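You operate a simulated robot arm through the tools that you are given. There is no shell and no other tool. Be economical: measure what you need, move in short steps, check, and stop when the job is done.

You run a simulated robot arm. Do the job below in one go: nothing can be reset, and whatever is moved stays where it is left.

JOB
Test the blue Disco sign and lay it in the tray for its reading.
Fine: in the pull tester; tester zero key once first, tester grip switch to grip, push the blue pull pad, switch back to open; from 30 N the green tray marked good, under it the purple tray marked redo; leave the other signs.

Only the result counts: the job must be done as asked and must still hold three seconds after the hand-in. Knocking over, shifting, dropping, spilling or breaking anything else fails it.

ROBOT AND FRAMES
A 6-joint arm with a two-finger parallel gripper, fixed in place. Base frame: the origin is at the foot of the arm, x ahead of it, y to its left, z up; the work surface is at about z = 880. Lengths are in mm, angles in rad, forces in N, time in s.
With the tool pointing down near the work surface it reaches from about 240 to 640 mm from the base axis. Its first joint turns from -1.152 to 1.152 rad. Payload 2.7 kg.
The TCP is the grasp point between the finger pads, 23 mm short of the fingertips. In the tool frame z runs along the fingers and y along their closing line. The gripper opens to 94 mm. The fingers are 38 mm wide and 10 mm thick; the gripper's body (54 by 96 mm) begins 39 mm behind the TCP.
Orientation is that of the tool frame in the base frame, as a unit quaternion [w, x, y, z]. With the fingers straight down and closing along the base's y, the tool's x points along the base's -x, its y along +y and its z along -z.

CONTROLS
- The arm moves only by the tool jog_arm. Its argument "rows" is a list of rows, each a list of 3 entries, a list of its own where there are three numbers: the shift along the tool's x, y, z in mm, then the turn, a rotation vector about the tool's x, y, z in rad, then the opening, from 0 (shut) to 1 (fully open). In form: [[[dx, dy, dz], [wx, wy, wz], hand], ...]. A call has 1 to 8 rows; each row is the pose to reach, as a shift and turn from the pose commanded when the call began, along the tool's axes at that moment. A row lasts 0.2 s, in which the tool goes at most 50 mm and 0.15 rad; a call with a longer step from one row to the next is refused whole, and so is a gripper value outside its range. A pose out of reach is approached as far as the arm can. The call stops where the force on the tool passes 90 N (or 10 N more than at its start, if that is more) or the arm is blocked; 0.2 s more then pass. The fingers move at their own pace (about 45 mm/s each) and stop on an object; they squeeze with about 30 N. The grip force told is the motor's: it shows also when the fingers shut on nothing. Time passes only in rows, and 0.2 s behind the last, so rows that repeat a pose let the fingers close. It gives the time, the measured TCP pose, the force on the tool (base axes), the opening and the grip force at its end, in the units of the frame above (readings bear some noise).
- Cameras (640 x 400 px; columns grow to the right, rows downward): "scene" is fixed at [81, -445.3, 1393.7]; the picture's right is [0.66, -0.75, 0.00], its down [-0.52, -0.45, -0.73] and it looks along [0.55, 0.48, -0.68] (base axes); focal length 258 px, centre (320, 200). "wrist" rides on the gripper at [-39, 0, -44] in the tool frame; the picture's right is [0.00, -1.00, 0.00], its down [0.97, 0.00, -0.24] and it looks along [0.24, 0.00, 0.97] (tool axes); focal length 218 px, centre (320, 200). There is no depth. A picture from a camera that has moved, and an enlarged one, comes with that camera's place and axes in the base frame and with its lens.
- grab_frame(camera): a new picture of that camera. The clock stands still meanwhile.
- inspect(camera, box): a new picture of the part [left, top, right, bottom] of that camera's present view, enlarged. The clock stands still meanwhile.
- finish_job(): hands the job in; it is judged then, once.

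Work in short steps. Places have to be worked out from the pictures, the camera data and where the tool is seen: move nearer, look again, correct. Check each grasp and each placing, and mend what went wrong. You have 120 turns and 76 pictures in all, those below and enlarged ones among them. Open the gripper and draw the arm clear of the work before you hand the job in, unless the task says otherwise; then end with one line.

The tools are called after "Emit:" as name(argument=value, ...) on one line, values as JSON. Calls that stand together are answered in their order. jog_arm: Moves the arm, as the interface text tells. Its arguments: {"type":"object","properties":{"rows":{"type":"array","items":{"type":"array"}}},"required":["rows"]} The other tools are called the same way: grab_frame (camera) takes a picture; inspect (camera, box) takes an enlarged picture of a part of a camera's view; finish_job () hands the job in.

At the start:

```text
time_s: 0.0
position: [408.8, -179.5, 1201.5]
orientation: [0.001, 0.0, 1.0, 0.0]
ft_force: [0.5, 0.3, -0.1]
gripper_width: 93.9
grasp_force: 0.1
```

scene: 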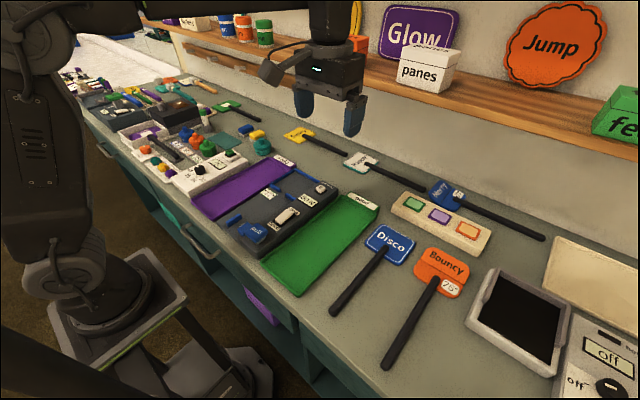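
wrist: 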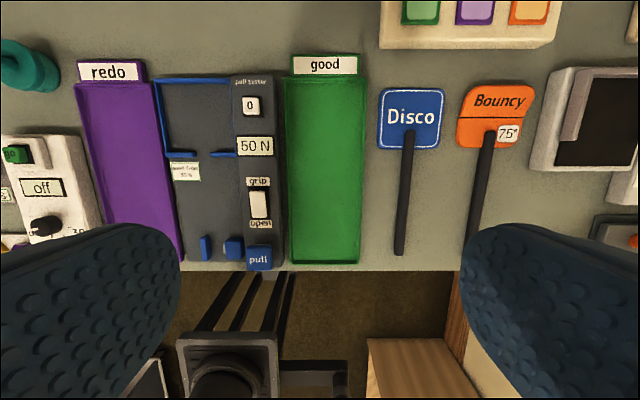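

I'll take closer looks at the tester and the Disco sign before moving.

Emit:
inspect(camera="wrist", box=[140, 60, 300, 280])

Emit:
inspect(camera="scene", box=[200, 140, 440, 300])

Emit:
inspect(camera="wrist", box=[340, 60, 560, 280])

```text
1.82 times, centred on (220, 170) of wrist
camera zoom: at [447.1, -180.1, 1243.6], right [0.0, -1.0, 0.0], down [-0.97, 0.0, 0.24], along [-0.24, 0.0, -0.97], focal length 397 px, centre (502, 254)
```

zoom: 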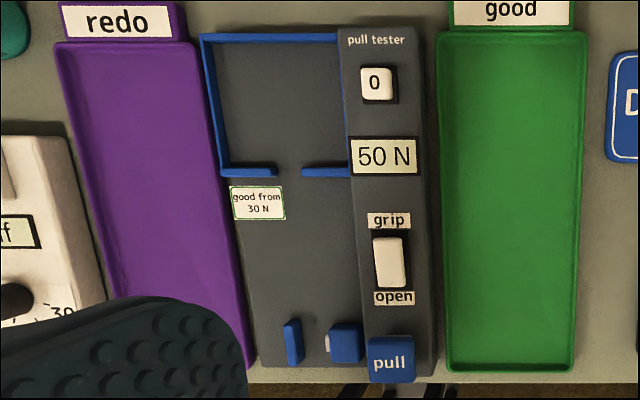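

```text
2.50 times, centred on (320, 220) of scene
camera zoom: at [81.0, -445.3, 1393.7], right [0.66, -0.75, 0.0], down [-0.52, -0.45, -0.73], along [0.55, 0.48, -0.68], focal length 645 px, centre (320, 150)
```

zoom: 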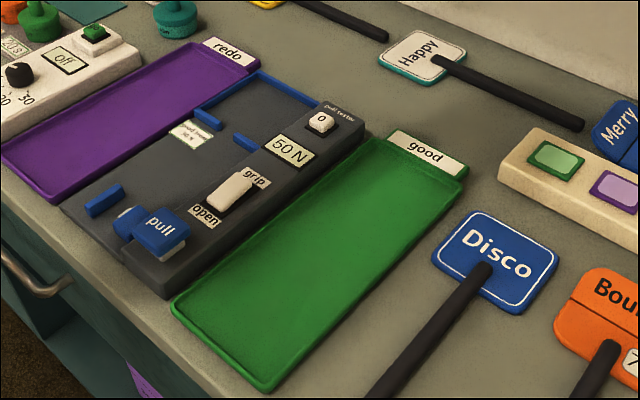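

```text
1.82 times, centred on (450, 170) of wrist
camera zoom: at [447.1, -180.1, 1243.6], right [0.0, -1.0, 0.0], down [-0.97, 0.0, 0.24], along [-0.24, 0.0, -0.97], focal length 397 px, centre (84, 254)
```

zoom: 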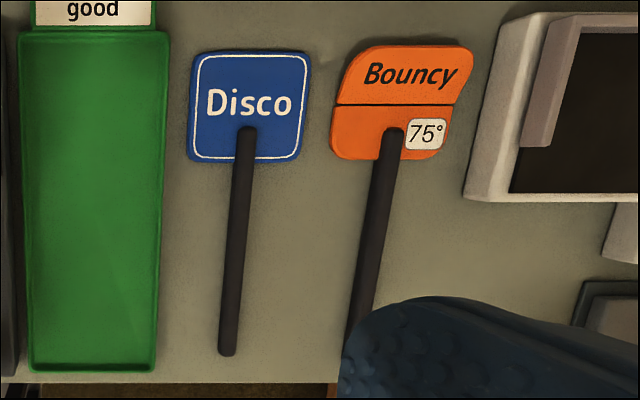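

The display shows 50 N before zeroing. The nest and jaws lie along y≈-5, and the Disco handle at y≈-321. I move nearer over the tester's keys with the gripper closing, to see the key and switch up close.

Emit:
jog_arm(rows=[[[0, 25, 30], [0, 0, 0], 0], [[0, 50, 60], [0, 0, 0], 0], [[0, 75, 90], [0, 0, 0], 0], [[0, 107, 120], [0, 0, 0], 0], [[0, 107, 140], [0, 0, 0], 0], [[0, 107, 140], [0, 0, 0], 0]])

Emit:
grab_frame(camera="wrist")

Emit:
inspect(camera="scene", box=[220, 160, 360, 260])

```text
time_s: 1.4
position: [409.9, -72.8, 1059.3]
orientation: [0.0, 0.0, 1.0, 0.0]
ft_force: [0.1, -0.1, 0.0]
gripper_width: 0.0
grasp_force: 30.3
```

```text
70 pictures are left
camera wrist: at [447.4, -73.6, 1102.9], right [0.0, -1.0, 0.0], down [-0.97, 0.0, 0.24], along [-0.24, 0.0, -0.97], focal length 218 px, centre (320, 200)
```

wrist: 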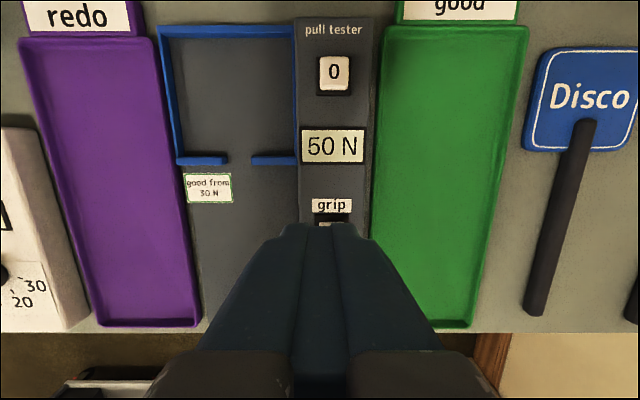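

```text
4.00 times, centred on (290, 210) of scene
camera zoom: at [81.0, -445.3, 1393.7], right [0.66, -0.75, 0.0], down [-0.52, -0.45, -0.73], along [0.55, 0.48, -0.68], focal length 1032 px, centre (440, 160)
```

zoom: 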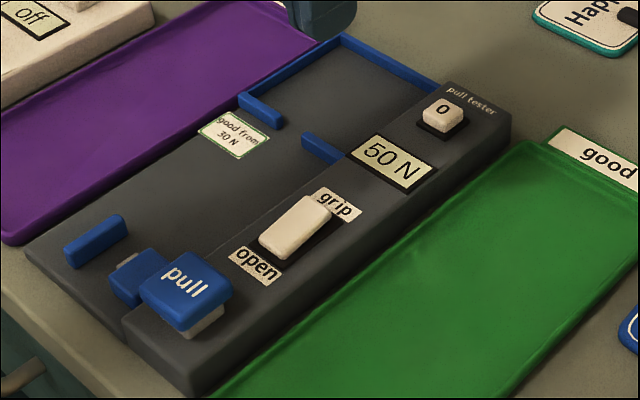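

The zero key triangulates to about (502, -83, top ≈917). I go above it with the fingers closed and tips just short of it, then check.

Emit:
jog_arm(rows=[[[-40, -4, 10], [0, 0, 0], 0], [[-80, -8, 30], [0, 0, 0], 0], [[-92, -10, 70], [0, 0, 0], 0], [[-92, -10, 102], [0, 0, 0], 0], [[-92, -10, 102], [0, 0, 0], 0]])

Emit:
inspect(camera="scene", box=[260, 130, 400, 230])

Emit:
grab_frame(camera="wrist")

```text
time_s: 2.6
position: [501.7, -82.7, 956.3]
orientation: [0.001, -0.001, 1.0, 0.0]
ft_force: [-0.1, 0.8, 0.4]
gripper_width: 0.0
grasp_force: 29.8
```

```text
4.00 times, centred on (330, 180) of scene
camera zoom: at [81.0, -445.3, 1393.7], right [0.66, -0.75, 0.0], down [-0.52, -0.45, -0.73], along [0.55, 0.48, -0.68], focal length 1032 px, centre (280, 280)
```

zoom: 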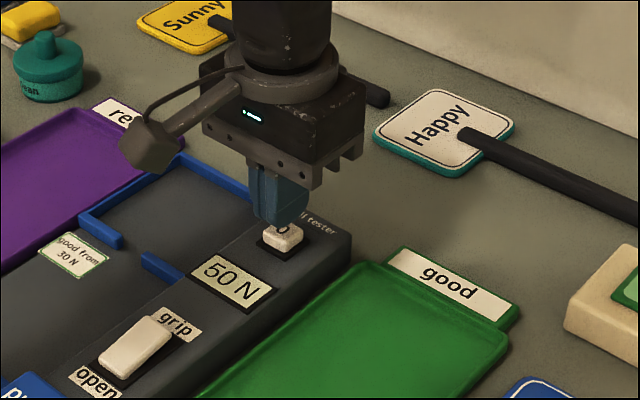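

```text
67 pictures are left
camera wrist: at [539.5, -83.7, 1000.1], right [0.0, -1.0, 0.0], down [-0.97, 0.0, 0.24], along [-0.24, 0.0, -0.97], focal length 218 px, centre (320, 200)
```

wrist: 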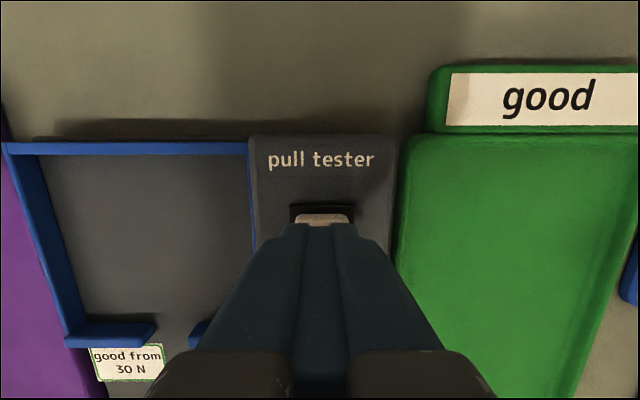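

The fingers are centred over the key. I press down slowly in small steps.

Emit:
jog_arm(rows=[[[0, 0, 8], [0, 0, 0], 0], [[0, 0, 12], [0, 0, 0], 0], [[0, 0, 15], [0, 0, 0], 0], [[0, 0, 17], [0, 0, 0], 0]])

Emit:
inspect(camera="scene", box=[260, 130, 400, 230])

```text
time_s: 3.6
position: [502.4, -82.7, 940.8]
orientation: [0.001, 0.0, 1.0, 0.001]
ft_force: [0.0, -1.1, 2.5]
gripper_width: 0.1
grasp_force: 29.8
```

```text
4.00 times, centred on (330, 180) of scene
camera zoom: at [81.0, -445.2, 1393.8], right [0.66, -0.75, 0.0], down [-0.52, -0.45, -0.73], along [0.55, 0.48, -0.68], focal length 1032 px, centre (280, 280)
```

zoom: 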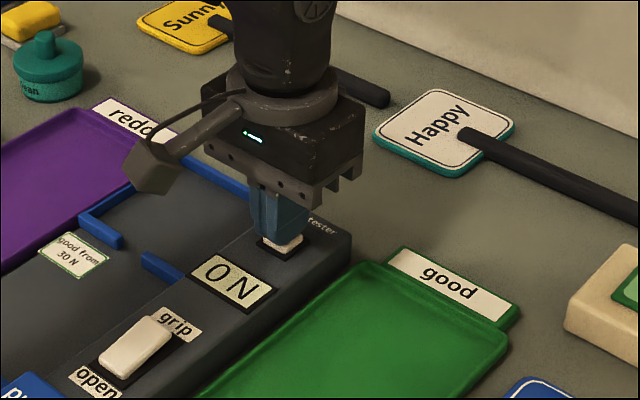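

The display now reads 0 N after one press. I lift straight up and move over the Disco handle, opening the hand.

Emit:
jog_arm(rows=[[[0, 0, -40], [0, 0, 0], 0], [[0, 0, -80], [0, 0, 0], 0.3], [[15, -40, -100], [0, 0, 0], 0.5], [[35, -80, -110], [0, 0, 0], 0.5], [[55, -120, -110], [0, 0, 0], 0.5], [[75, -160, -110], [0, 0, 0], 0.5], [[90, -200, -110], [0, 0, 0], 0.5], [[97, -237, -110], [0, 0, 0], 0.5]])

Emit:
grab_frame(camera="wrist")

Emit:
inspect(camera="scene", box=[220, 130, 360, 230])

```text
time_s: 5.4
position: [401.7, -318.8, 1050.9]
orientation: [0.001, 0.001, 1.0, 0.0]
ft_force: [-0.1, -0.6, -1.4]
gripper_width: 47.1
grasp_force: 0.0
```

```text
65 pictures are left
camera wrist: at [440.9, -319.9, 1093.9], right [0.0, -1.0, 0.0], down [-0.97, 0.0, 0.24], along [-0.24, 0.0, -0.97], focal length 218 px, centre (320, 200)
```

wrist: 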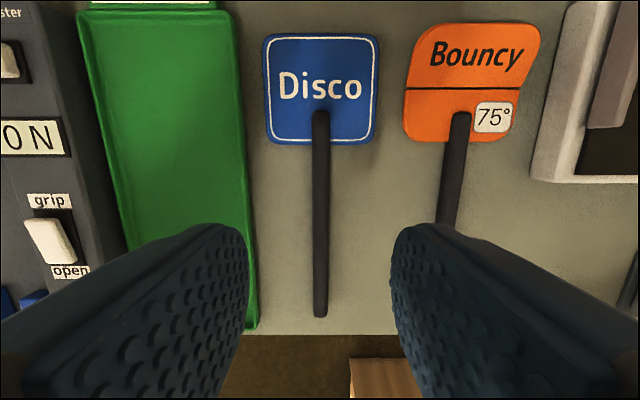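

```text
4.00 times, centred on (290, 180) of scene
camera zoom: at [81.0, -445.2, 1393.7], right [0.66, -0.75, 0.0], down [-0.52, -0.45, -0.73], along [0.55, 0.48, -0.68], focal length 1032 px, centre (440, 280)
```

zoom: 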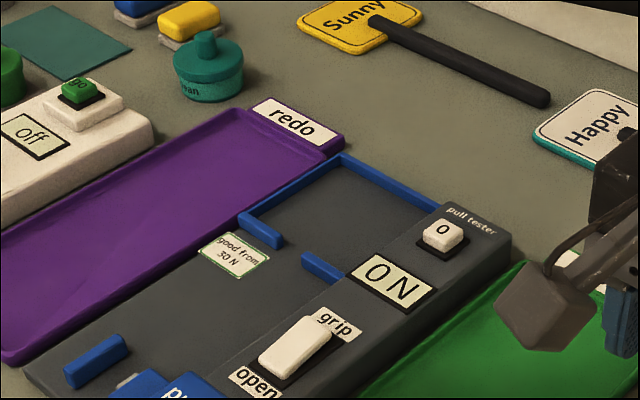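

The handle runs along base x at y≈-320 (it's in column 320 all along), with the plate at x 442–528. I descend with a half-open hand to the handle, tips stopping about 4 mm above the table.

Emit:
jog_arm(rows=[[[0, 0, 45], [0, 0, 0], 0.5], [[0, 0, 85], [0, 0, 0], 0.5], [[0, 0, 120], [0, 0, 0], 0.5], [[0, 0, 135], [0, 0, 0], 0.5], [[0, 0, 141], [0, 0, 0], 0.5]])

Emit:
grab_frame(camera="wrist")

Emit:
inspect(camera="scene", box=[310, 190, 450, 290])

```text
time_s: 6.6
position: [403.9, -319.9, 909.0]
orientation: [0.0, -0.001, 1.0, 0.0]
ft_force: [0.1, -0.4, 0.1]
gripper_width: 47.1
grasp_force: 0.0
```

```text
63 pictures are left
camera wrist: at [442.4, -320.2, 951.9], right [0.0, -1.0, 0.0], down [-0.97, 0.0, 0.24], along [-0.24, 0.0, -0.97], focal length 218 px, centre (320, 200)
```

wrist: 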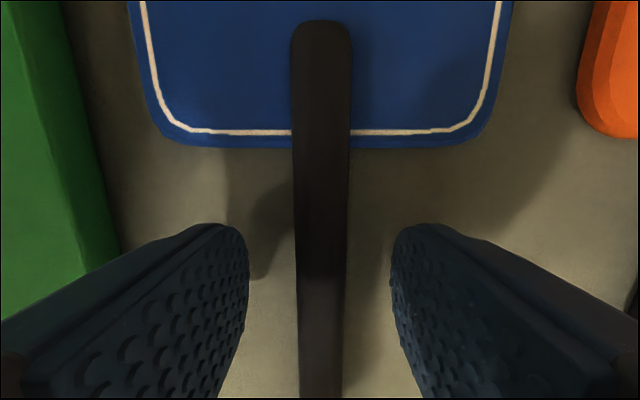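

```text
4.00 times, centred on (380, 240) of scene
camera zoom: at [81.0, -445.3, 1393.7], right [0.66, -0.75, 0.0], down [-0.52, -0.45, -0.73], along [0.55, 0.48, -0.68], focal length 1032 px, centre (80, 40)
```

zoom: 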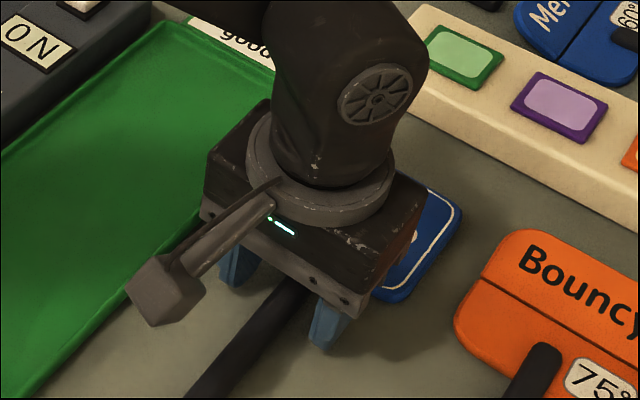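

The handle is centred between the pads. I close on it and lift a little.

Emit:
jog_arm(rows=[[[0, 0, 0], [0, 0, 0], 0], [[0, 0, 0], [0, 0, 0], 0], [[0, 0, 0], [0, 0, 0], 0], [[0, 0, -10], [0, 0, 0], 0], [[0, 0, -30], [0, 0, 0], 0], [[0, 0, -50], [0, 0, 0], 0]])

Emit:
grab_frame(camera="wrist")

Emit:
inspect(camera="scene", box=[310, 190, 450, 290])

```text
time_s: 8.0
position: [405.2, -318.4, 958.8]
orientation: [0.0, 0.0, 1.0, 0.0]
ft_force: [-0.6, 0.1, -0.1]
gripper_width: 14.7
grasp_force: 29.5
```

```text
61 pictures are left
camera wrist: at [442.9, -319.3, 1002.6], right [0.0, -1.0, 0.0], down [-0.97, 0.0, 0.24], along [-0.24, 0.0, -0.97], focal length 218 px, centre (320, 200)
```

wrist: 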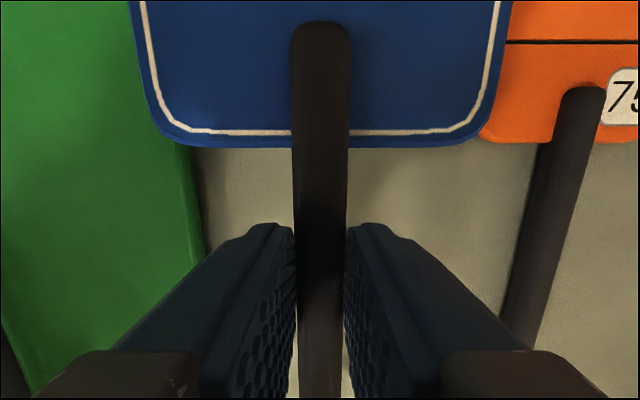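

```text
4.00 times, centred on (380, 240) of scene
camera zoom: at [81.0, -445.3, 1393.7], right [0.66, -0.75, 0.0], down [-0.52, -0.45, -0.73], along [0.55, 0.48, -0.68], focal length 1032 px, centre (80, 40)
```

zoom: 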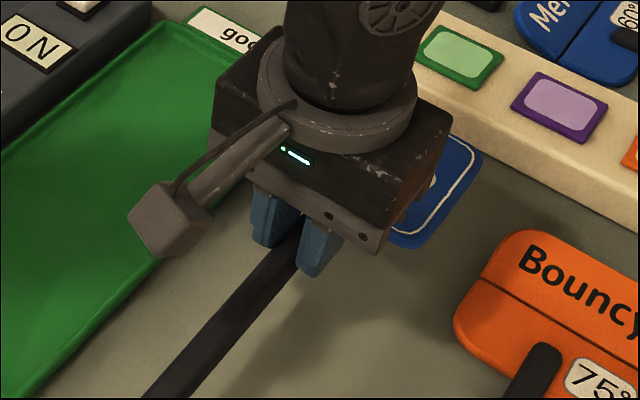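

The sign is held firmly (14.7 mm grip). I raise it and carry it along +y above the tester nest.

Emit:
jog_arm(rows=[[[0, 0, -40], [0, 0, 0], 0], [[0, 45, -60], [0, 0, 0], 0], [[0, 92, -60], [0, 0, 0], 0], [[0, 140, -60], [0, 0, 0], 0], [[-2, 188, -60], [0, 0, 0], 0], [[-2, 236, -60], [0, 0, 0], 0], [[-2, 284, -60], [0, 0, 0], 0], [[-2, 319, -60], [0, 0, 0], 0]])

Emit:
grab_frame(camera="wrist")

Emit:
inspect(camera="scene", box=[200, 130, 360, 240])

```text
time_s: 9.8
position: [406.2, -0.9, 1019.3]
orientation: [0.001, 0.001, 1.0, 0.0]
ft_force: [-0.1, 0.1, 0.0]
gripper_width: 15.0
grasp_force: 30.1
```

```text
59 pictures are left
camera wrist: at [444.4, -1.1, 1062.4], right [0.0, -1.0, 0.0], down [-0.97, 0.0, 0.24], along [-0.24, 0.0, -0.97], focal length 218 px, centre (320, 200)
```

wrist: 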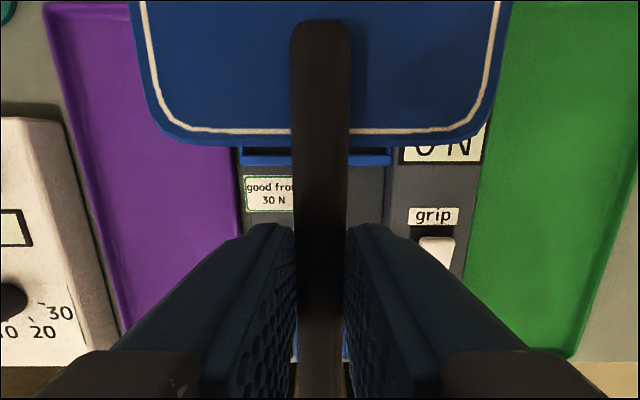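

```text
3.64 times, centred on (280, 185) of scene
camera zoom: at [81.0, -445.3, 1393.7], right [0.66, -0.75, 0.0], down [-0.52, -0.45, -0.73], along [0.55, 0.48, -0.68], focal length 938 px, centre (466, 254)
```

zoom: 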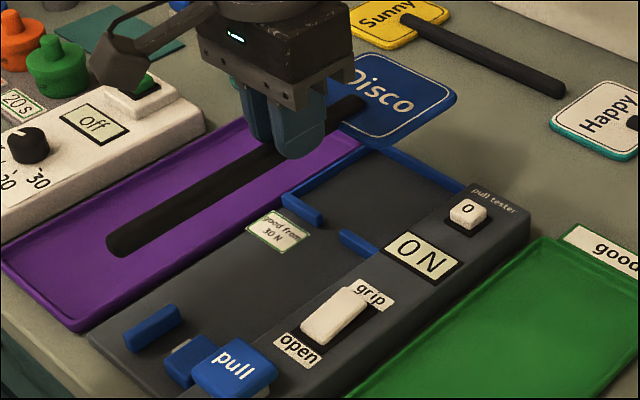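

The nest centre is around y≈+1 and I'm at -0.9. I shift 2 mm and descend partway, then check.

Emit:
jog_arm(rows=[[[0, 2, 30], [0, 0, 0], 0], [[0, 2, 60], [0, 0, 0], 0], [[0, 2, 80], [0, 0, 0], 0]])

Emit:
grab_frame(camera="wrist")

Emit:
inspect(camera="scene", box=[200, 130, 360, 240])

```text
time_s: 10.6
position: [405.9, 2.5, 938.8]
orientation: [0.001, 0.0, 1.0, 0.0]
ft_force: [0.1, -0.6, -0.4]
gripper_width: 14.8
grasp_force: 29.6
```

```text
57 pictures are left
camera wrist: at [444.2, 1.5, 982.3], right [0.0, -1.0, 0.0], down [-0.97, 0.0, 0.24], along [-0.24, 0.0, -0.97], focal length 218 px, centre (320, 200)
```

wrist: 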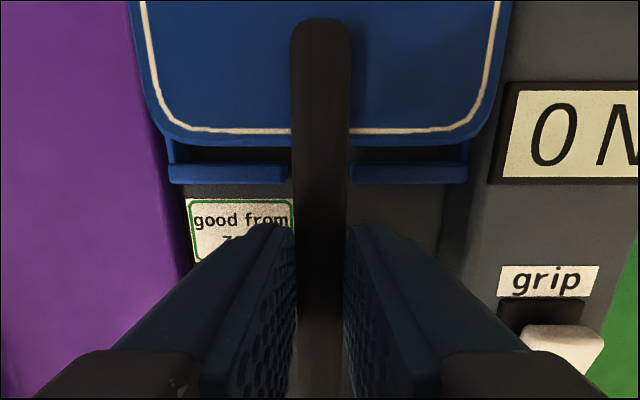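

```text
3.64 times, centred on (280, 185) of scene
camera zoom: at [81.0, -445.3, 1393.7], right [0.66, -0.75, 0.0], down [-0.52, -0.45, -0.73], along [0.55, 0.48, -0.68], focal length 938 px, centre (466, 254)
```

zoom: 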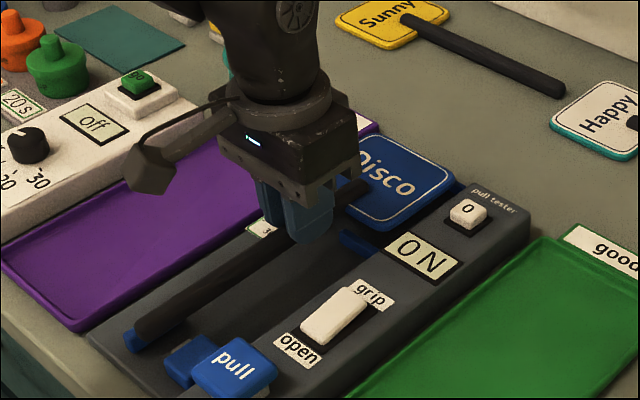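

The gap between the nest bars is centred on the handle. I check the jaw side closely before lowering further.

Emit:
inspect(camera="scene", box=[215, 195, 279, 235])

```text
10.00 times, centred on (247, 215) of scene
camera zoom: at [81.0, -445.3, 1393.7], right [0.66, -0.75, 0.0], down [-0.52, -0.45, -0.73], along [0.55, 0.48, -0.68], focal length 2580 px, centre (1050, 50)
```

zoom: 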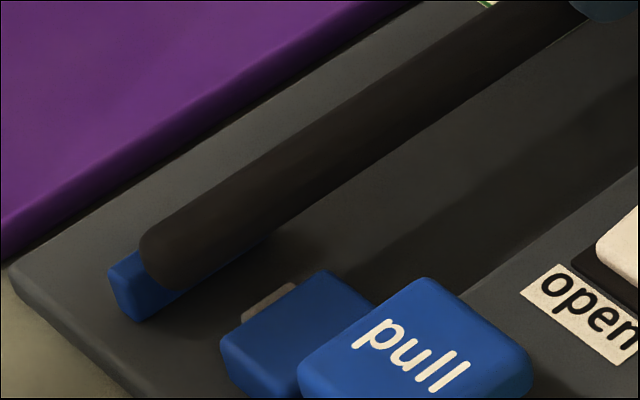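

The handle should pass just right of the fixed jaw. I lower gently in small steps, watching the force.

Emit:
jog_arm(rows=[[[0, 0, 6], [0, 0, 0], 0], [[0, 0, 11], [0, 0, 0], 0], [[0, 0, 14], [0, 0, 0], 0]])

Emit:
inspect(camera="scene", box=[215, 195, 279, 235])

Emit:
grab_frame(camera="wrist")

```text
time_s: 11.4
position: [405.5, 0.7, 927.7]
orientation: [0.001, 0.0, 1.0, 0.0]
ft_force: [-0.6, -0.2, 0.0]
gripper_width: 14.8
grasp_force: 29.9
```

```text
10.00 times, centred on (247, 215) of scene
camera zoom: at [81.0, -445.3, 1393.7], right [0.66, -0.75, 0.0], down [-0.52, -0.45, -0.73], along [0.55, 0.48, -0.68], focal length 2580 px, centre (1050, 50)
```

zoom: 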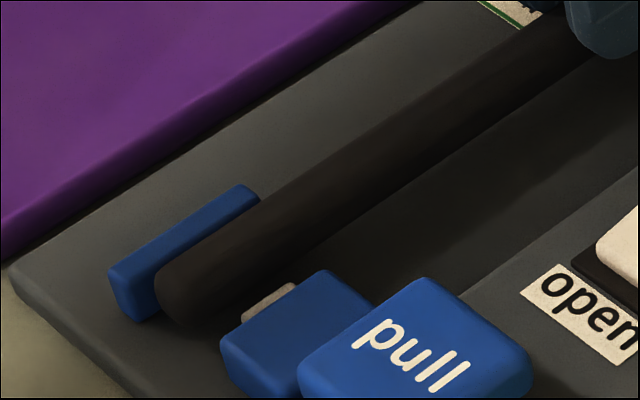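

```text
53 pictures are left
camera wrist: at [444.3, 0.5, 969.4], right [0.0, -1.0, 0.0], down [-0.97, 0.0, 0.24], along [-0.24, 0.0, -0.97], focal length 218 px, centre (320, 200)
```

wrist: 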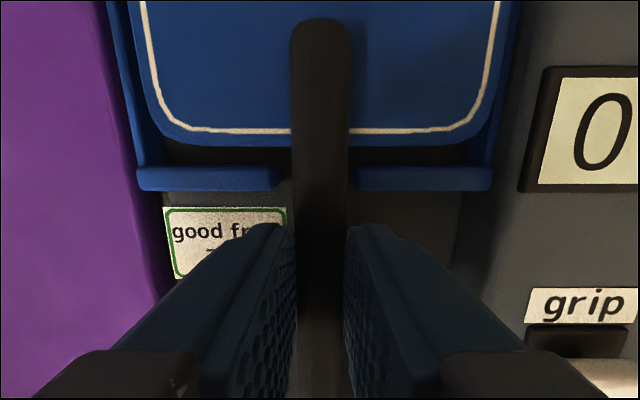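

The handle is between the jaws and the plate is inside the nest walls. I nudge +1 mm in y and keep lowering until contact.

Emit:
jog_arm(rows=[[[0, 1, 3], [0, 0, 0], 0], [[0, 1, 6], [0, 0, 0], 0], [[0, 1, 8], [0, 0, 0], 0]])

Emit:
inspect(camera="scene", box=[200, 150, 328, 230])

```text
time_s: 12.2
position: [406.9, 1.9, 920.7]
orientation: [0.002, -0.001, 1.0, 0.0]
ft_force: [-7.3, -3.3, 24.3]
gripper_width: 15.0
grasp_force: 29.8
```

```text
5.00 times, centred on (264, 190) of scene
camera zoom: at [80.5, -445.3, 1393.7], right [0.66, -0.75, 0.0], down [-0.51, -0.45, -0.73], along [0.55, 0.48, -0.68], focal length 1290 px, centre (600, 250)
```

zoom: 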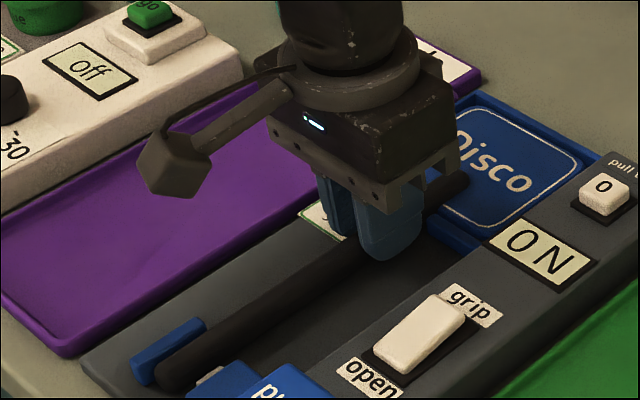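

Contact at TCP z≈921 with the plate sitting in the nest. I ease off 1 mm, open a little, and rise.

Emit:
jog_arm(rows=[[[0, 0, -1], [0, 0, 0], 0.35], [[0, 0, -1], [0, 0, 0], 0.35], [[0, 0, -1], [0, 0, 0], 0.35], [[0, 0, -30], [0, 0, 0], 0.35], [[0, 0, -75], [0, 0, 0], 0.35], [[0, 0, -120], [0, 0, 0], 0.35]])

Emit:
grab_frame(camera="wrist")

Emit:
inspect(camera="scene", box=[200, 150, 328, 230])

```text
time_s: 13.6
position: [405.0, 2.0, 1040.6]
orientation: [0.0, 0.0, 1.0, 0.0]
ft_force: [0.0, -0.1, 0.2]
gripper_width: 32.6
grasp_force: 0.1
```

```text
51 pictures are left
camera wrist: at [443.8, 2.2, 1082.9], right [0.0, -1.0, 0.0], down [-0.97, 0.0, 0.24], along [-0.24, 0.0, -0.97], focal length 218 px, centre (320, 200)
```

wrist: 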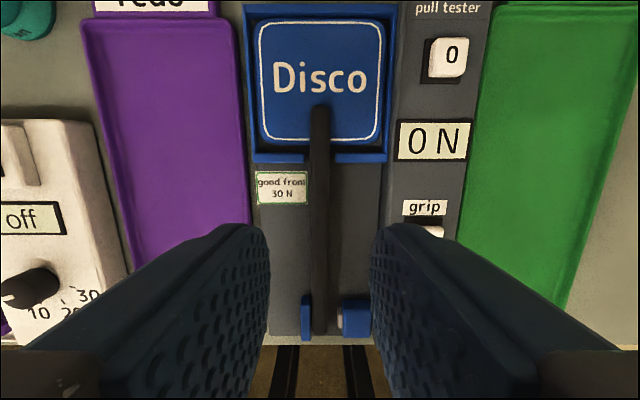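

```text
5.00 times, centred on (264, 190) of scene
camera zoom: at [81.0, -445.3, 1393.7], right [0.66, -0.75, 0.0], down [-0.52, -0.45, -0.73], along [0.55, 0.48, -0.68], focal length 1290 px, centre (600, 250)
```

zoom: 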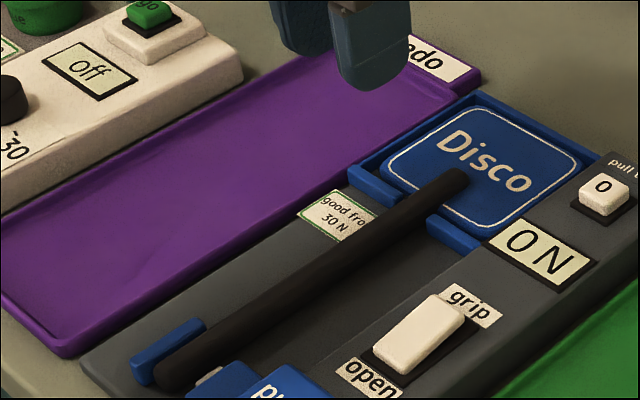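

The sign is seated in nest and between jaws, display 0 N. Next I close the hand and go above the grip end of the rocker, at about (382, -84).

Emit:
jog_arm(rows=[[[10, -43, 0], [0, 0, 0], 0], [[22, -86, 0], [0, 0, 0], 0], [[22, -86, 45], [0, 0, 0], 0], [[22, -86, 85], [0, 0, 0], 0], [[22, -86, 92], [0, 0, 0], 0]])

Emit:
inspect(camera="scene", box=[220, 160, 348, 240])

Emit:
grab_frame(camera="wrist")

```text
time_s: 14.8
position: [382.7, -83.7, 943.8]
orientation: [-0.001, 0.0, 1.0, 0.0]
ft_force: [-0.1, 1.5, 0.1]
gripper_width: 0.0
grasp_force: 29.7
```

```text
5.00 times, centred on (284, 200) of scene
camera zoom: at [81.0, -445.3, 1393.7], right [0.66, -0.75, 0.0], down [-0.52, -0.45, -0.73], along [0.55, 0.48, -0.68], focal length 1290 px, centre (500, 200)
```

zoom: 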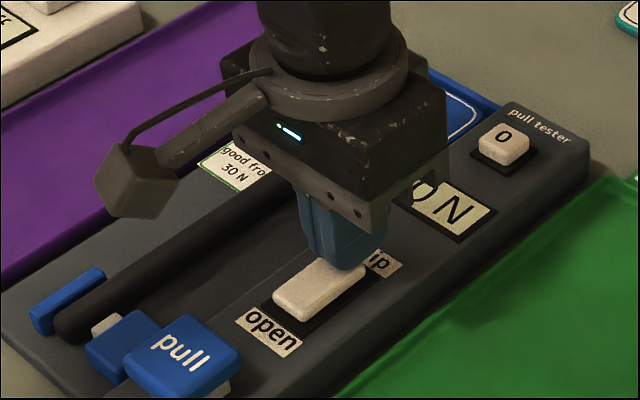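

```text
48 pictures are left
camera wrist: at [420.9, -84.3, 987.4], right [0.0, -1.0, 0.0], down [-0.97, 0.0, 0.24], along [-0.24, 0.0, -0.97], focal length 218 px, centre (320, 200)
```

wrist: 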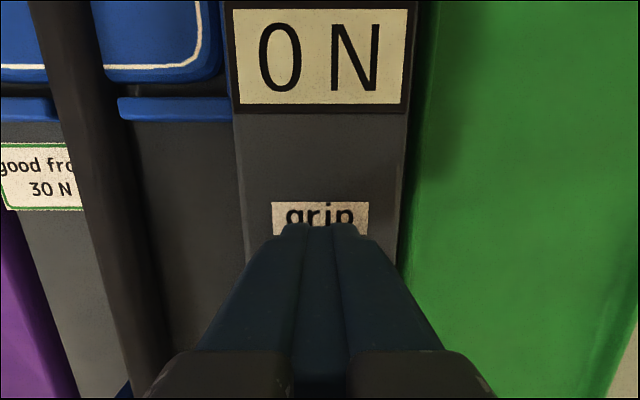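

The tips are right over the grip end of the rocker. I press down in small steps.

Emit:
jog_arm(rows=[[[0, 0, 3], [0, 0, 0], 0], [[0, 0, 6], [0, 0, 0], 0], [[0, 0, 9], [0, 0, 0], 0], [[0, 0, 11], [0, 0, 0], 0]])

Emit:
inspect(camera="scene", box=[220, 160, 348, 240])

```text
time_s: 15.8
position: [384.7, -84.8, 942.9]
orientation: [0.004, 0.0, 1.0, 0.0]
ft_force: [-0.1, 1.0, 6.3]
gripper_width: 0.0
grasp_force: 29.8
stopped in row 4: the force on the tool passed its limit (the readings are from after the stop); the commanded pose is now the measured one
```

```text
5.00 times, centred on (284, 200) of scene
camera zoom: at [80.9, -445.2, 1393.8], right [0.66, -0.75, 0.0], down [-0.52, -0.45, -0.73], along [0.55, 0.48, -0.68], focal length 1290 px, centre (500, 200)
```

zoom: 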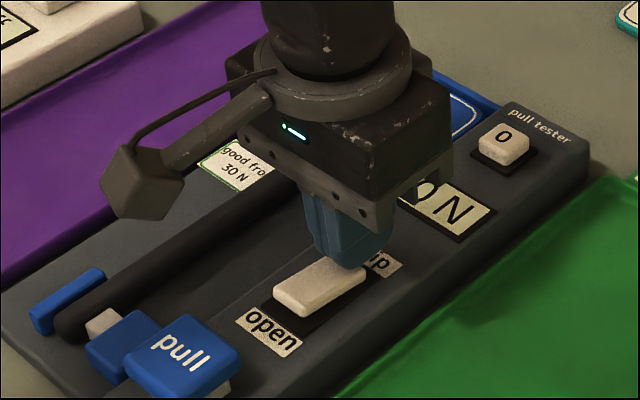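

Force limit reached, so the press bottomed out. I lift and look at whether the switch has moved.

Emit:
jog_arm(rows=[[[0, 0, -20], [0, 0, 0], 0], [[0, 0, -60], [0, 0, 0], 0], [[-20, 0, -90], [0, 0, 0], 0]])

Emit:
inspect(camera="scene", box=[220, 170, 316, 230])

```text
time_s: 16.6
position: [404.2, -83.9, 1031.6]
orientation: [0.004, -0.001, 1.0, -0.002]
ft_force: [-0.4, -0.3, 0.3]
gripper_width: 0.0
grasp_force: 29.7
```

```text
6.67 times, centred on (268, 200) of scene
camera zoom: at [81.0, -445.3, 1393.7], right [0.66, -0.75, 0.0], down [-0.52, -0.45, -0.73], along [0.55, 0.48, -0.68], focal length 1720 px, centre (667, 200)
```

zoom: 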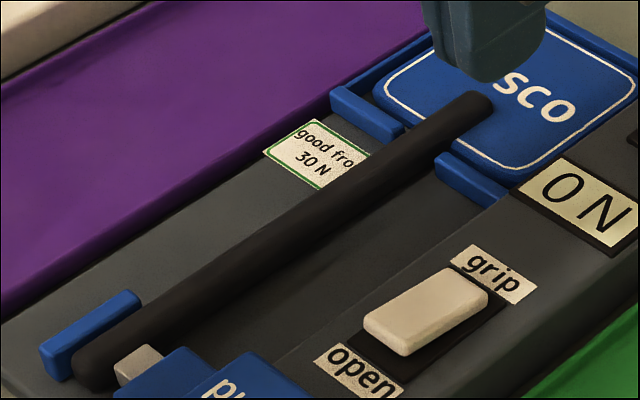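

The switch is now on grip and the jaw pad touches the handle. Next I move over the pull pad near (276, -80).

Emit:
jog_arm(rows=[[[40, 1, 0], [0, 0, 0], 0], [[80, 2, 0], [0, 0, 0], 0], [[127, 3, 10], [0, 0, 0], 0], [[127, 3, 50], [0, 0, 0], 0], [[127, 3, 70], [0, 0, 0], 0]])

Emit:
inspect(camera="scene", box=[200, 170, 328, 250])

Emit:
grab_frame(camera="wrist")

```text
time_s: 17.8
position: [279.4, -81.7, 961.5]
orientation: [0.005, -0.001, 1.0, 0.0]
ft_force: [-0.5, -0.5, 0.2]
gripper_width: 0.0
grasp_force: 30.3
```

```text
5.00 times, centred on (264, 210) of scene
camera zoom: at [81.0, -445.3, 1393.7], right [0.66, -0.75, 0.0], down [-0.52, -0.45, -0.73], along [0.55, 0.48, -0.68], focal length 1290 px, centre (600, 150)
```

zoom: 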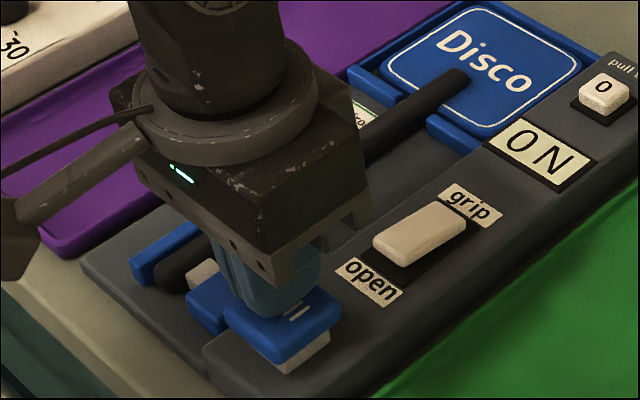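

```text
44 pictures are left
camera wrist: at [316.7, -81.6, 1005.5], right [0.0, -1.0, 0.0], down [-0.97, 0.0, 0.23], along [-0.23, 0.0, -0.97], focal length 218 px, centre (320, 200)
```

wrist: 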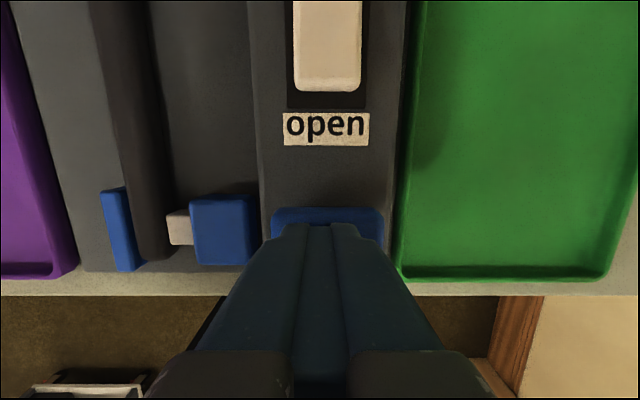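

The tips are over the pad. I press down in steps, then read the display.

Emit:
jog_arm(rows=[[[4, -2, 5], [0, 0, 0], 0], [[4, -2, 10], [0, 0, 0], 0], [[4, -2, 14], [0, 0, 0], 0], [[4, -2, 17], [0, 0, 0], 0]])

Emit:
inspect(camera="scene", box=[200, 170, 328, 250])

```text
time_s: 18.8
position: [274.6, -83.1, 946.1]
orientation: [0.008, -0.001, 1.0, -0.002]
ft_force: [-11.6, 11.0, 69.5]
gripper_width: 0.1
grasp_force: 30.1
```

```text
5.00 times, centred on (264, 210) of scene
camera zoom: at [80.2, -444.8, 1394.0], right [0.66, -0.75, 0.0], down [-0.51, -0.45, -0.73], along [0.55, 0.48, -0.68], focal length 1290 px, centre (600, 150)
```

zoom: 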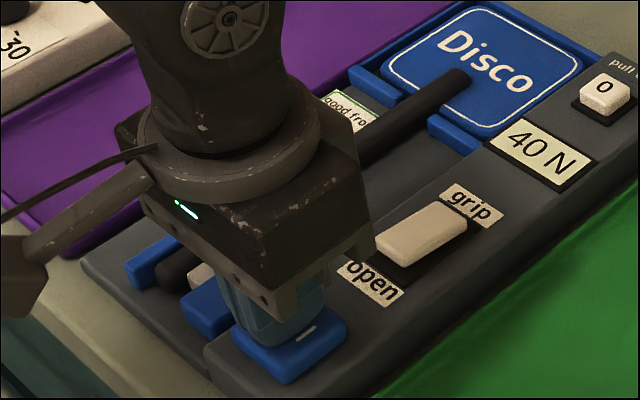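

The display reads 40 N with the pad down. I release and check that the reading holds.

Emit:
jog_arm(rows=[[[0, 0, -15], [0, 0, 0], 0], [[0, 0, -50], [0, 0, 0], 0], [[-35, 0, -75], [0, 0, 0], 0], [[-55, 0, -75], [0, 0, 0], 0]])

Emit:
inspect(camera="scene", box=[200, 150, 360, 250])

Emit:
grab_frame(camera="wrist")

```text
time_s: 19.8
position: [327.7, -83.1, 1019.2]
orientation: [0.004, -0.001, 1.0, -0.002]
ft_force: [-0.1, 1.1, 0.4]
gripper_width: 0.0
grasp_force: 30.1
```

```text
4.00 times, centred on (280, 200) of scene
camera zoom: at [81.0, -445.3, 1393.7], right [0.66, -0.75, 0.0], down [-0.52, -0.45, -0.73], along [0.55, 0.48, -0.68], focal length 1032 px, centre (480, 200)
```

zoom: 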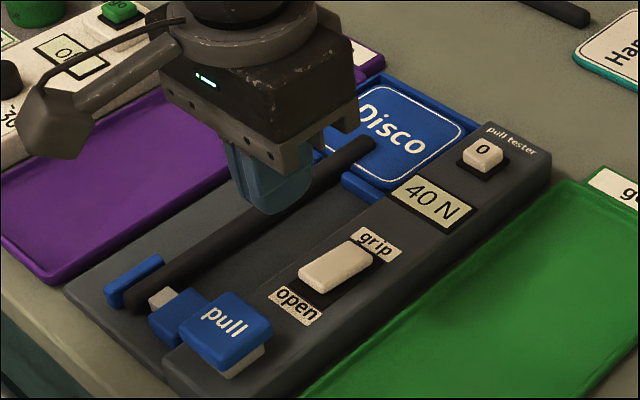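

```text
41 pictures are left
camera wrist: at [365.8, -83.1, 1063.4], right [0.0, -1.0, 0.0], down [-0.97, 0.0, 0.23], along [-0.23, 0.0, -0.97], focal length 218 px, centre (320, 200)
```

wrist: 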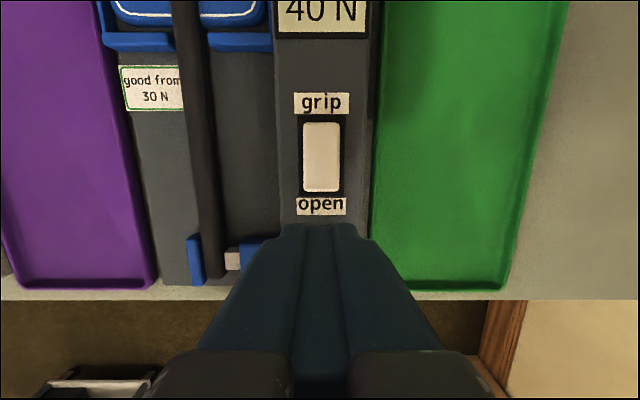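

The reading holds at 40 N, which means good (green). Now I press the open end of the rocker, at x≈334.

Emit:
jog_arm(rows=[[[-7, -1, 35], [0, 0, 0], 0], [[-7, -1, 65], [0, 0, 0], 0], [[-7, -1, 71], [0, 0, 0], 0], [[-7, -1, 74], [0, 0, 0], 0], [[-7, -1, 77], [0, 0, 0], 0], [[-7, -1, 80], [0, 0, 0], 0], [[-7, -1, 82], [0, 0, 0], 0]])

Emit:
inspect(camera="scene", box=[200, 150, 360, 250])

```text
time_s: 21.4
position: [335.7, -84.7, 943.8]
orientation: [0.007, 0.0, 1.0, -0.002]
ft_force: [-8.9, 0.5, 14.8]
gripper_width: 0.2
grasp_force: 30.1
stopped in row 7: the force on the tool passed its limit (the readings are from after the stop); the commanded pose is now the measured one
```

```text
4.00 times, centred on (280, 200) of scene
camera zoom: at [80.7, -445.2, 1393.8], right [0.66, -0.75, 0.0], down [-0.52, -0.45, -0.73], along [0.55, 0.48, -0.68], focal length 1032 px, centre (480, 200)
```

zoom: 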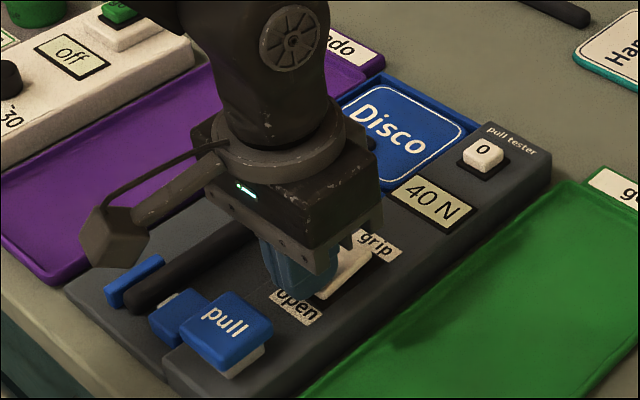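

The jaw retracted and the switch shows open. I lift, correct the small tilt, and move over the sign's handle.

Emit:
jog_arm(rows=[[[0, 0, -30], [0, 0, 0], 0], [[0, 0, -75], [0, 0, 0], 0], [[-35, 40, -100], [-0.004, 0.014, 0], 0.35], [[-70, 85, -100], [-0.004, 0.014, 0], 0.35], [[-70, 85, -100], [-0.004, 0.014, 0], 0.35]])

Emit:
grab_frame(camera="wrist")

Emit:
inspect(camera="scene", box=[200, 150, 360, 250])

```text
refused: row 3 steps farther than a row can; nothing moved
```

```text
39 pictures are left
camera wrist: at [374.0, -84.5, 986.7], right [0.0, -1.0, 0.0], down [-0.97, 0.0, 0.23], along [-0.23, 0.0, -0.97], focal length 218 px, centre (320, 200)
```

wrist: 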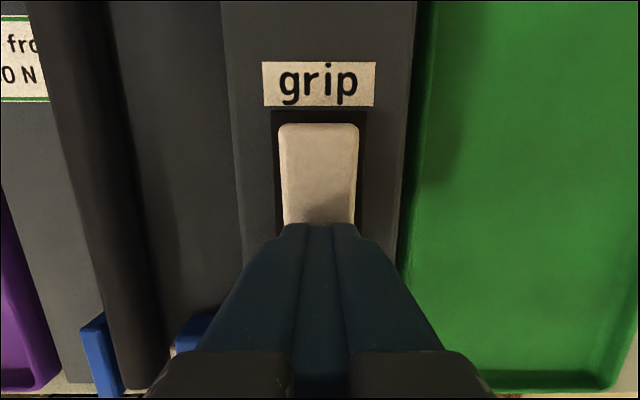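

```text
4.00 times, centred on (280, 200) of scene
camera zoom: at [80.7, -445.2, 1393.8], right [0.66, -0.75, 0.0], down [-0.52, -0.45, -0.73], along [0.55, 0.48, -0.68], focal length 1032 px, centre (480, 200)
```

zoom: 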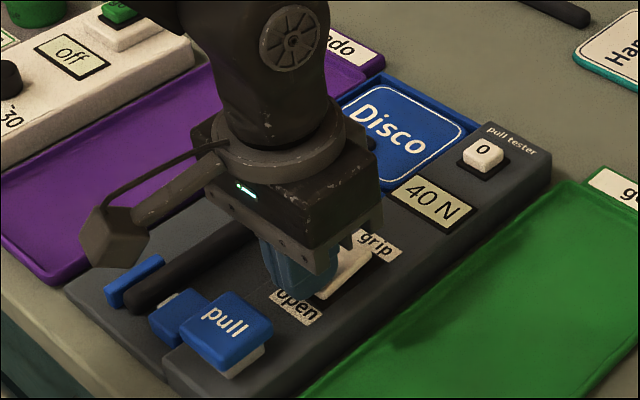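

That call was refused because one step was too long, so I resend it with shorter steps.

Emit:
jog_arm(rows=[[[0, 0, -30], [0, 0, 0], 0], [[0, 0, -75], [0, 0, 0], 0], [[-20, 20, -100], [-0.004, 0.014, 0], 0.35], [[-45, 50, -100], [-0.004, 0.014, 0], 0.35], [[-70, 85, -100], [-0.004, 0.014, 0], 0.35], [[-70, 85, -100], [-0.004, 0.014, 0], 0.35]])

Emit:
grab_frame(camera="wrist")

Emit:
inspect(camera="scene", box=[200, 150, 360, 250])

```text
time_s: 22.8
position: [404.8, 0.4, 1041.6]
orientation: [-0.002, -0.001, 1.0, 0.001]
ft_force: [-0.3, 0.5, 0.3]
gripper_width: 32.7
grasp_force: 0.0
```

```text
37 pictures are left
camera wrist: at [443.2, 1.0, 1085.0], right [0.0, -1.0, 0.0], down [-0.97, 0.0, 0.24], along [-0.24, 0.0, -0.97], focal length 218 px, centre (320, 200)
```

wrist: 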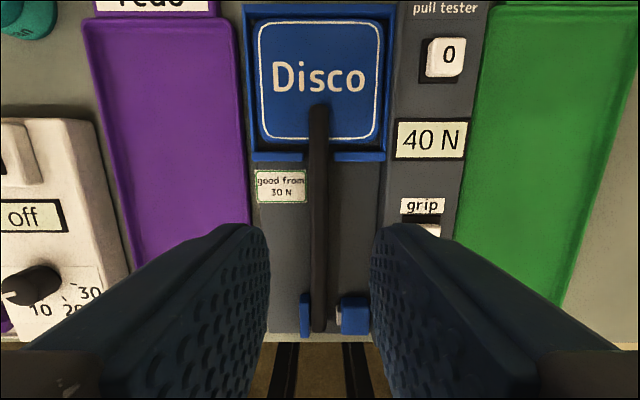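

```text
4.00 times, centred on (280, 200) of scene
camera zoom: at [81.0, -445.2, 1393.7], right [0.66, -0.75, 0.0], down [-0.52, -0.45, -0.73], along [0.55, 0.48, -0.68], focal length 1032 px, centre (480, 200)
```

zoom: 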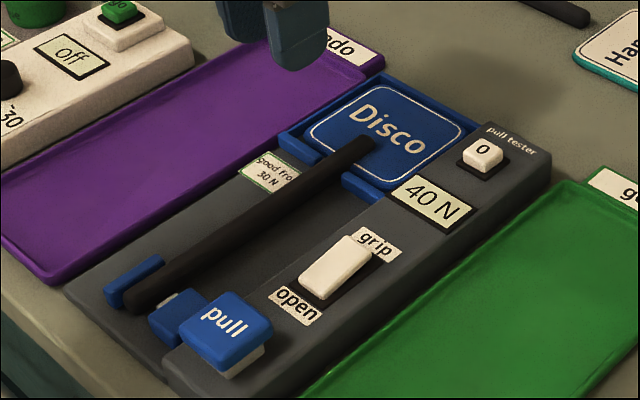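

The switch is open and the sign still lies at y≈2. I descend, grasp the handle and lift.

Emit:
jog_arm(rows=[[[0, 1, 45], [0, 0, 0], 0.35], [[0, 1, 90], [0, 0, 0], 0.35], [[0, 1, 112], [0, 0, 0], 0.35], [[0, 1, 120], [0, 0, 0], 0.35], [[0, 1, 120], [0, 0, 0], 0], [[0, 1, 120], [0, 0, 0], 0], [[0, 1, 120], [0, 0, 0], 0]])

```text
time_s: 24.4
position: [404.4, 1.4, 922.9]
orientation: [-0.001, -0.001, 1.0, 0.001]
ft_force: [0.3, 0.1, -0.4]
gripper_width: 14.9
grasp_force: 29.8
```

The grip reads 14.9 mm on the handle with no contact load. I lift straight up.

Emit:
jog_arm(rows=[[[0, 0, -10], [0, 0, 0], 0], [[0, 0, -30], [0, 0, 0], 0], [[0, 0, -60], [0, 0, 0], 0], [[0, 0, -95], [0, 0, 0], 0], [[0, 0, -120], [0, 0, 0], 0]])

Emit:
grab_frame(camera="wrist")

Emit:
grab_frame(camera="scene")

```text
time_s: 25.6
position: [405.4, 2.3, 1043.9]
orientation: [-0.001, -0.001, 1.0, 0.0]
ft_force: [0.2, 0.1, -1.1]
gripper_width: 14.9
grasp_force: 29.1
```

```text
35 pictures are left
camera wrist: at [444.3, 1.8, 1086.4], right [0.0, -1.0, 0.0], down [-0.97, 0.0, 0.24], along [-0.24, 0.0, -0.97], focal length 218 px, centre (320, 200)
```

wrist: 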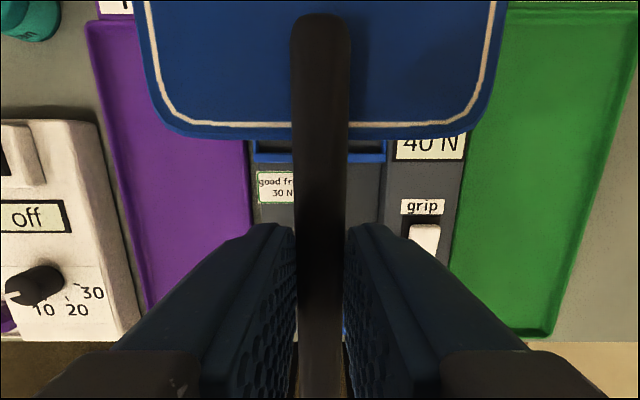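

```text
34 pictures are left
```

scene: 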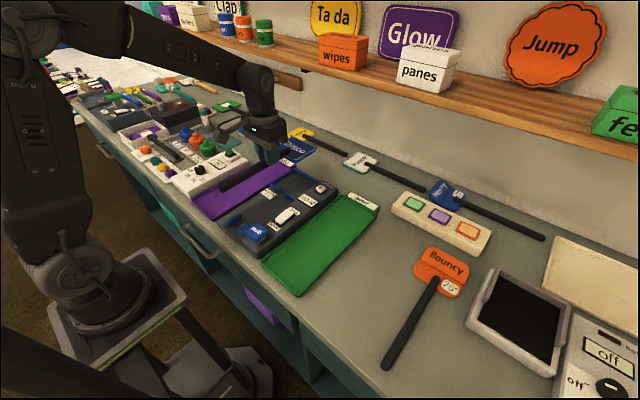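

The sign is held and the tester is back at open. I carry it over the green tray (centre about x 391, y -189) and lower partway.

Emit:
jog_arm(rows=[[[2, -45, 0], [0, 0, 0], 0], [[4, -93, 0], [0, 0, 0], 0], [[7, -141, 0], [0, 0, 0], 0], [[7, -191, 0], [0, 0, 0], 0], [[7, -191, 40], [0, 0, 0], 0], [[7, -191, 80], [0, 0, 0], 0], [[7, -191, 95], [0, 0, 0], 0]])

Emit:
grab_frame(camera="wrist")

Emit:
inspect(camera="scene", box=[240, 170, 400, 300])

```text
time_s: 27.2
position: [398.0, -189.4, 948.7]
orientation: [0.0, -0.001, 1.0, 0.0]
ft_force: [0.1, -0.1, -0.7]
gripper_width: 15.1
grasp_force: 30.2
```

```text
33 pictures are left
camera wrist: at [436.8, -190.0, 990.8], right [0.0, -1.0, 0.0], down [-0.97, 0.0, 0.24], along [-0.24, 0.0, -0.97], focal length 218 px, centre (320, 200)
```

wrist: 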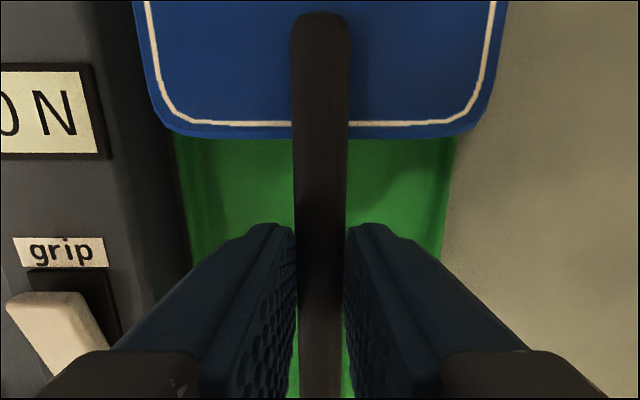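

```text
3.08 times, centred on (320, 235) of scene
camera zoom: at [81.0, -445.3, 1393.7], right [0.66, -0.75, 0.0], down [-0.52, -0.45, -0.73], along [0.55, 0.48, -0.68], focal length 794 px, centre (320, 92)
```

zoom: 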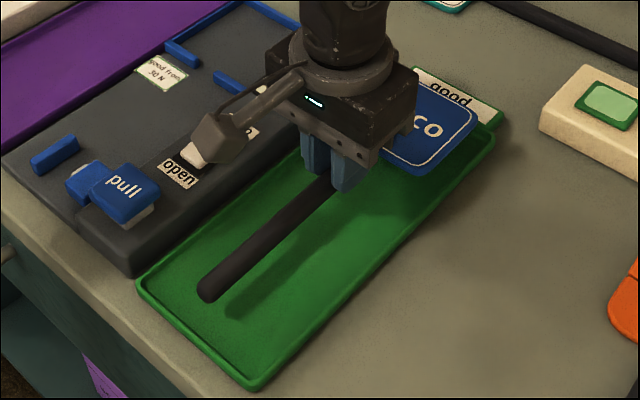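

The sign is centred over the tray. I lower it gently to the floor, expecting contact near TCP z≈912–915.

Emit:
jog_arm(rows=[[[0, 1, 15], [0, 0, 0], 0], [[0, 1, 25], [0, 0, 0], 0], [[0, 1, 29], [0, 0, 0], 0], [[0, 1, 32], [0, 0, 0], 0]])

Emit:
inspect(camera="scene", box=[240, 170, 400, 300])

```text
time_s: 28.2
position: [398.0, -186.9, 915.5]
orientation: [0.0, -0.001, 1.0, 0.0]
ft_force: [-0.1, -0.3, -0.7]
gripper_width: 15.0
grasp_force: 29.2
```

```text
3.08 times, centred on (320, 235) of scene
camera zoom: at [81.0, -445.3, 1393.7], right [0.66, -0.75, 0.0], down [-0.52, -0.45, -0.73], along [0.55, 0.48, -0.68], focal length 794 px, centre (320, 92)
```

zoom: 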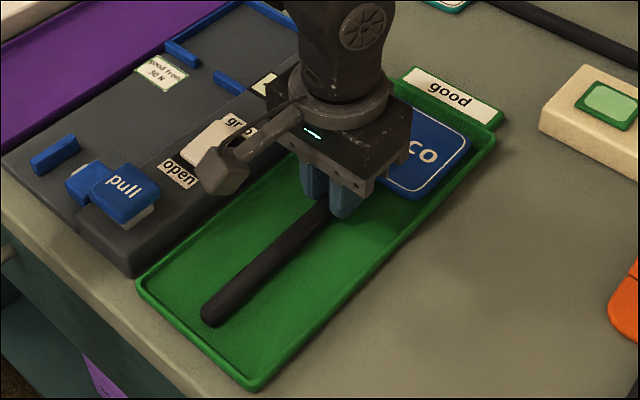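

No contact yet. I keep going in small steps.

Emit:
jog_arm(rows=[[[0, 0, 2], [0, 0, 0], 0], [[0, 0, 4], [0, 0, 0], 0], [[0, 0, 5], [0, 0, 0], 0]])

```text
time_s: 29.0
position: [398.7, -188.2, 911.6]
orientation: [0.002, -0.001, 1.0, -0.001]
ft_force: [-1.7, 0.4, 24.5]
gripper_width: 15.4
grasp_force: 30.1
```

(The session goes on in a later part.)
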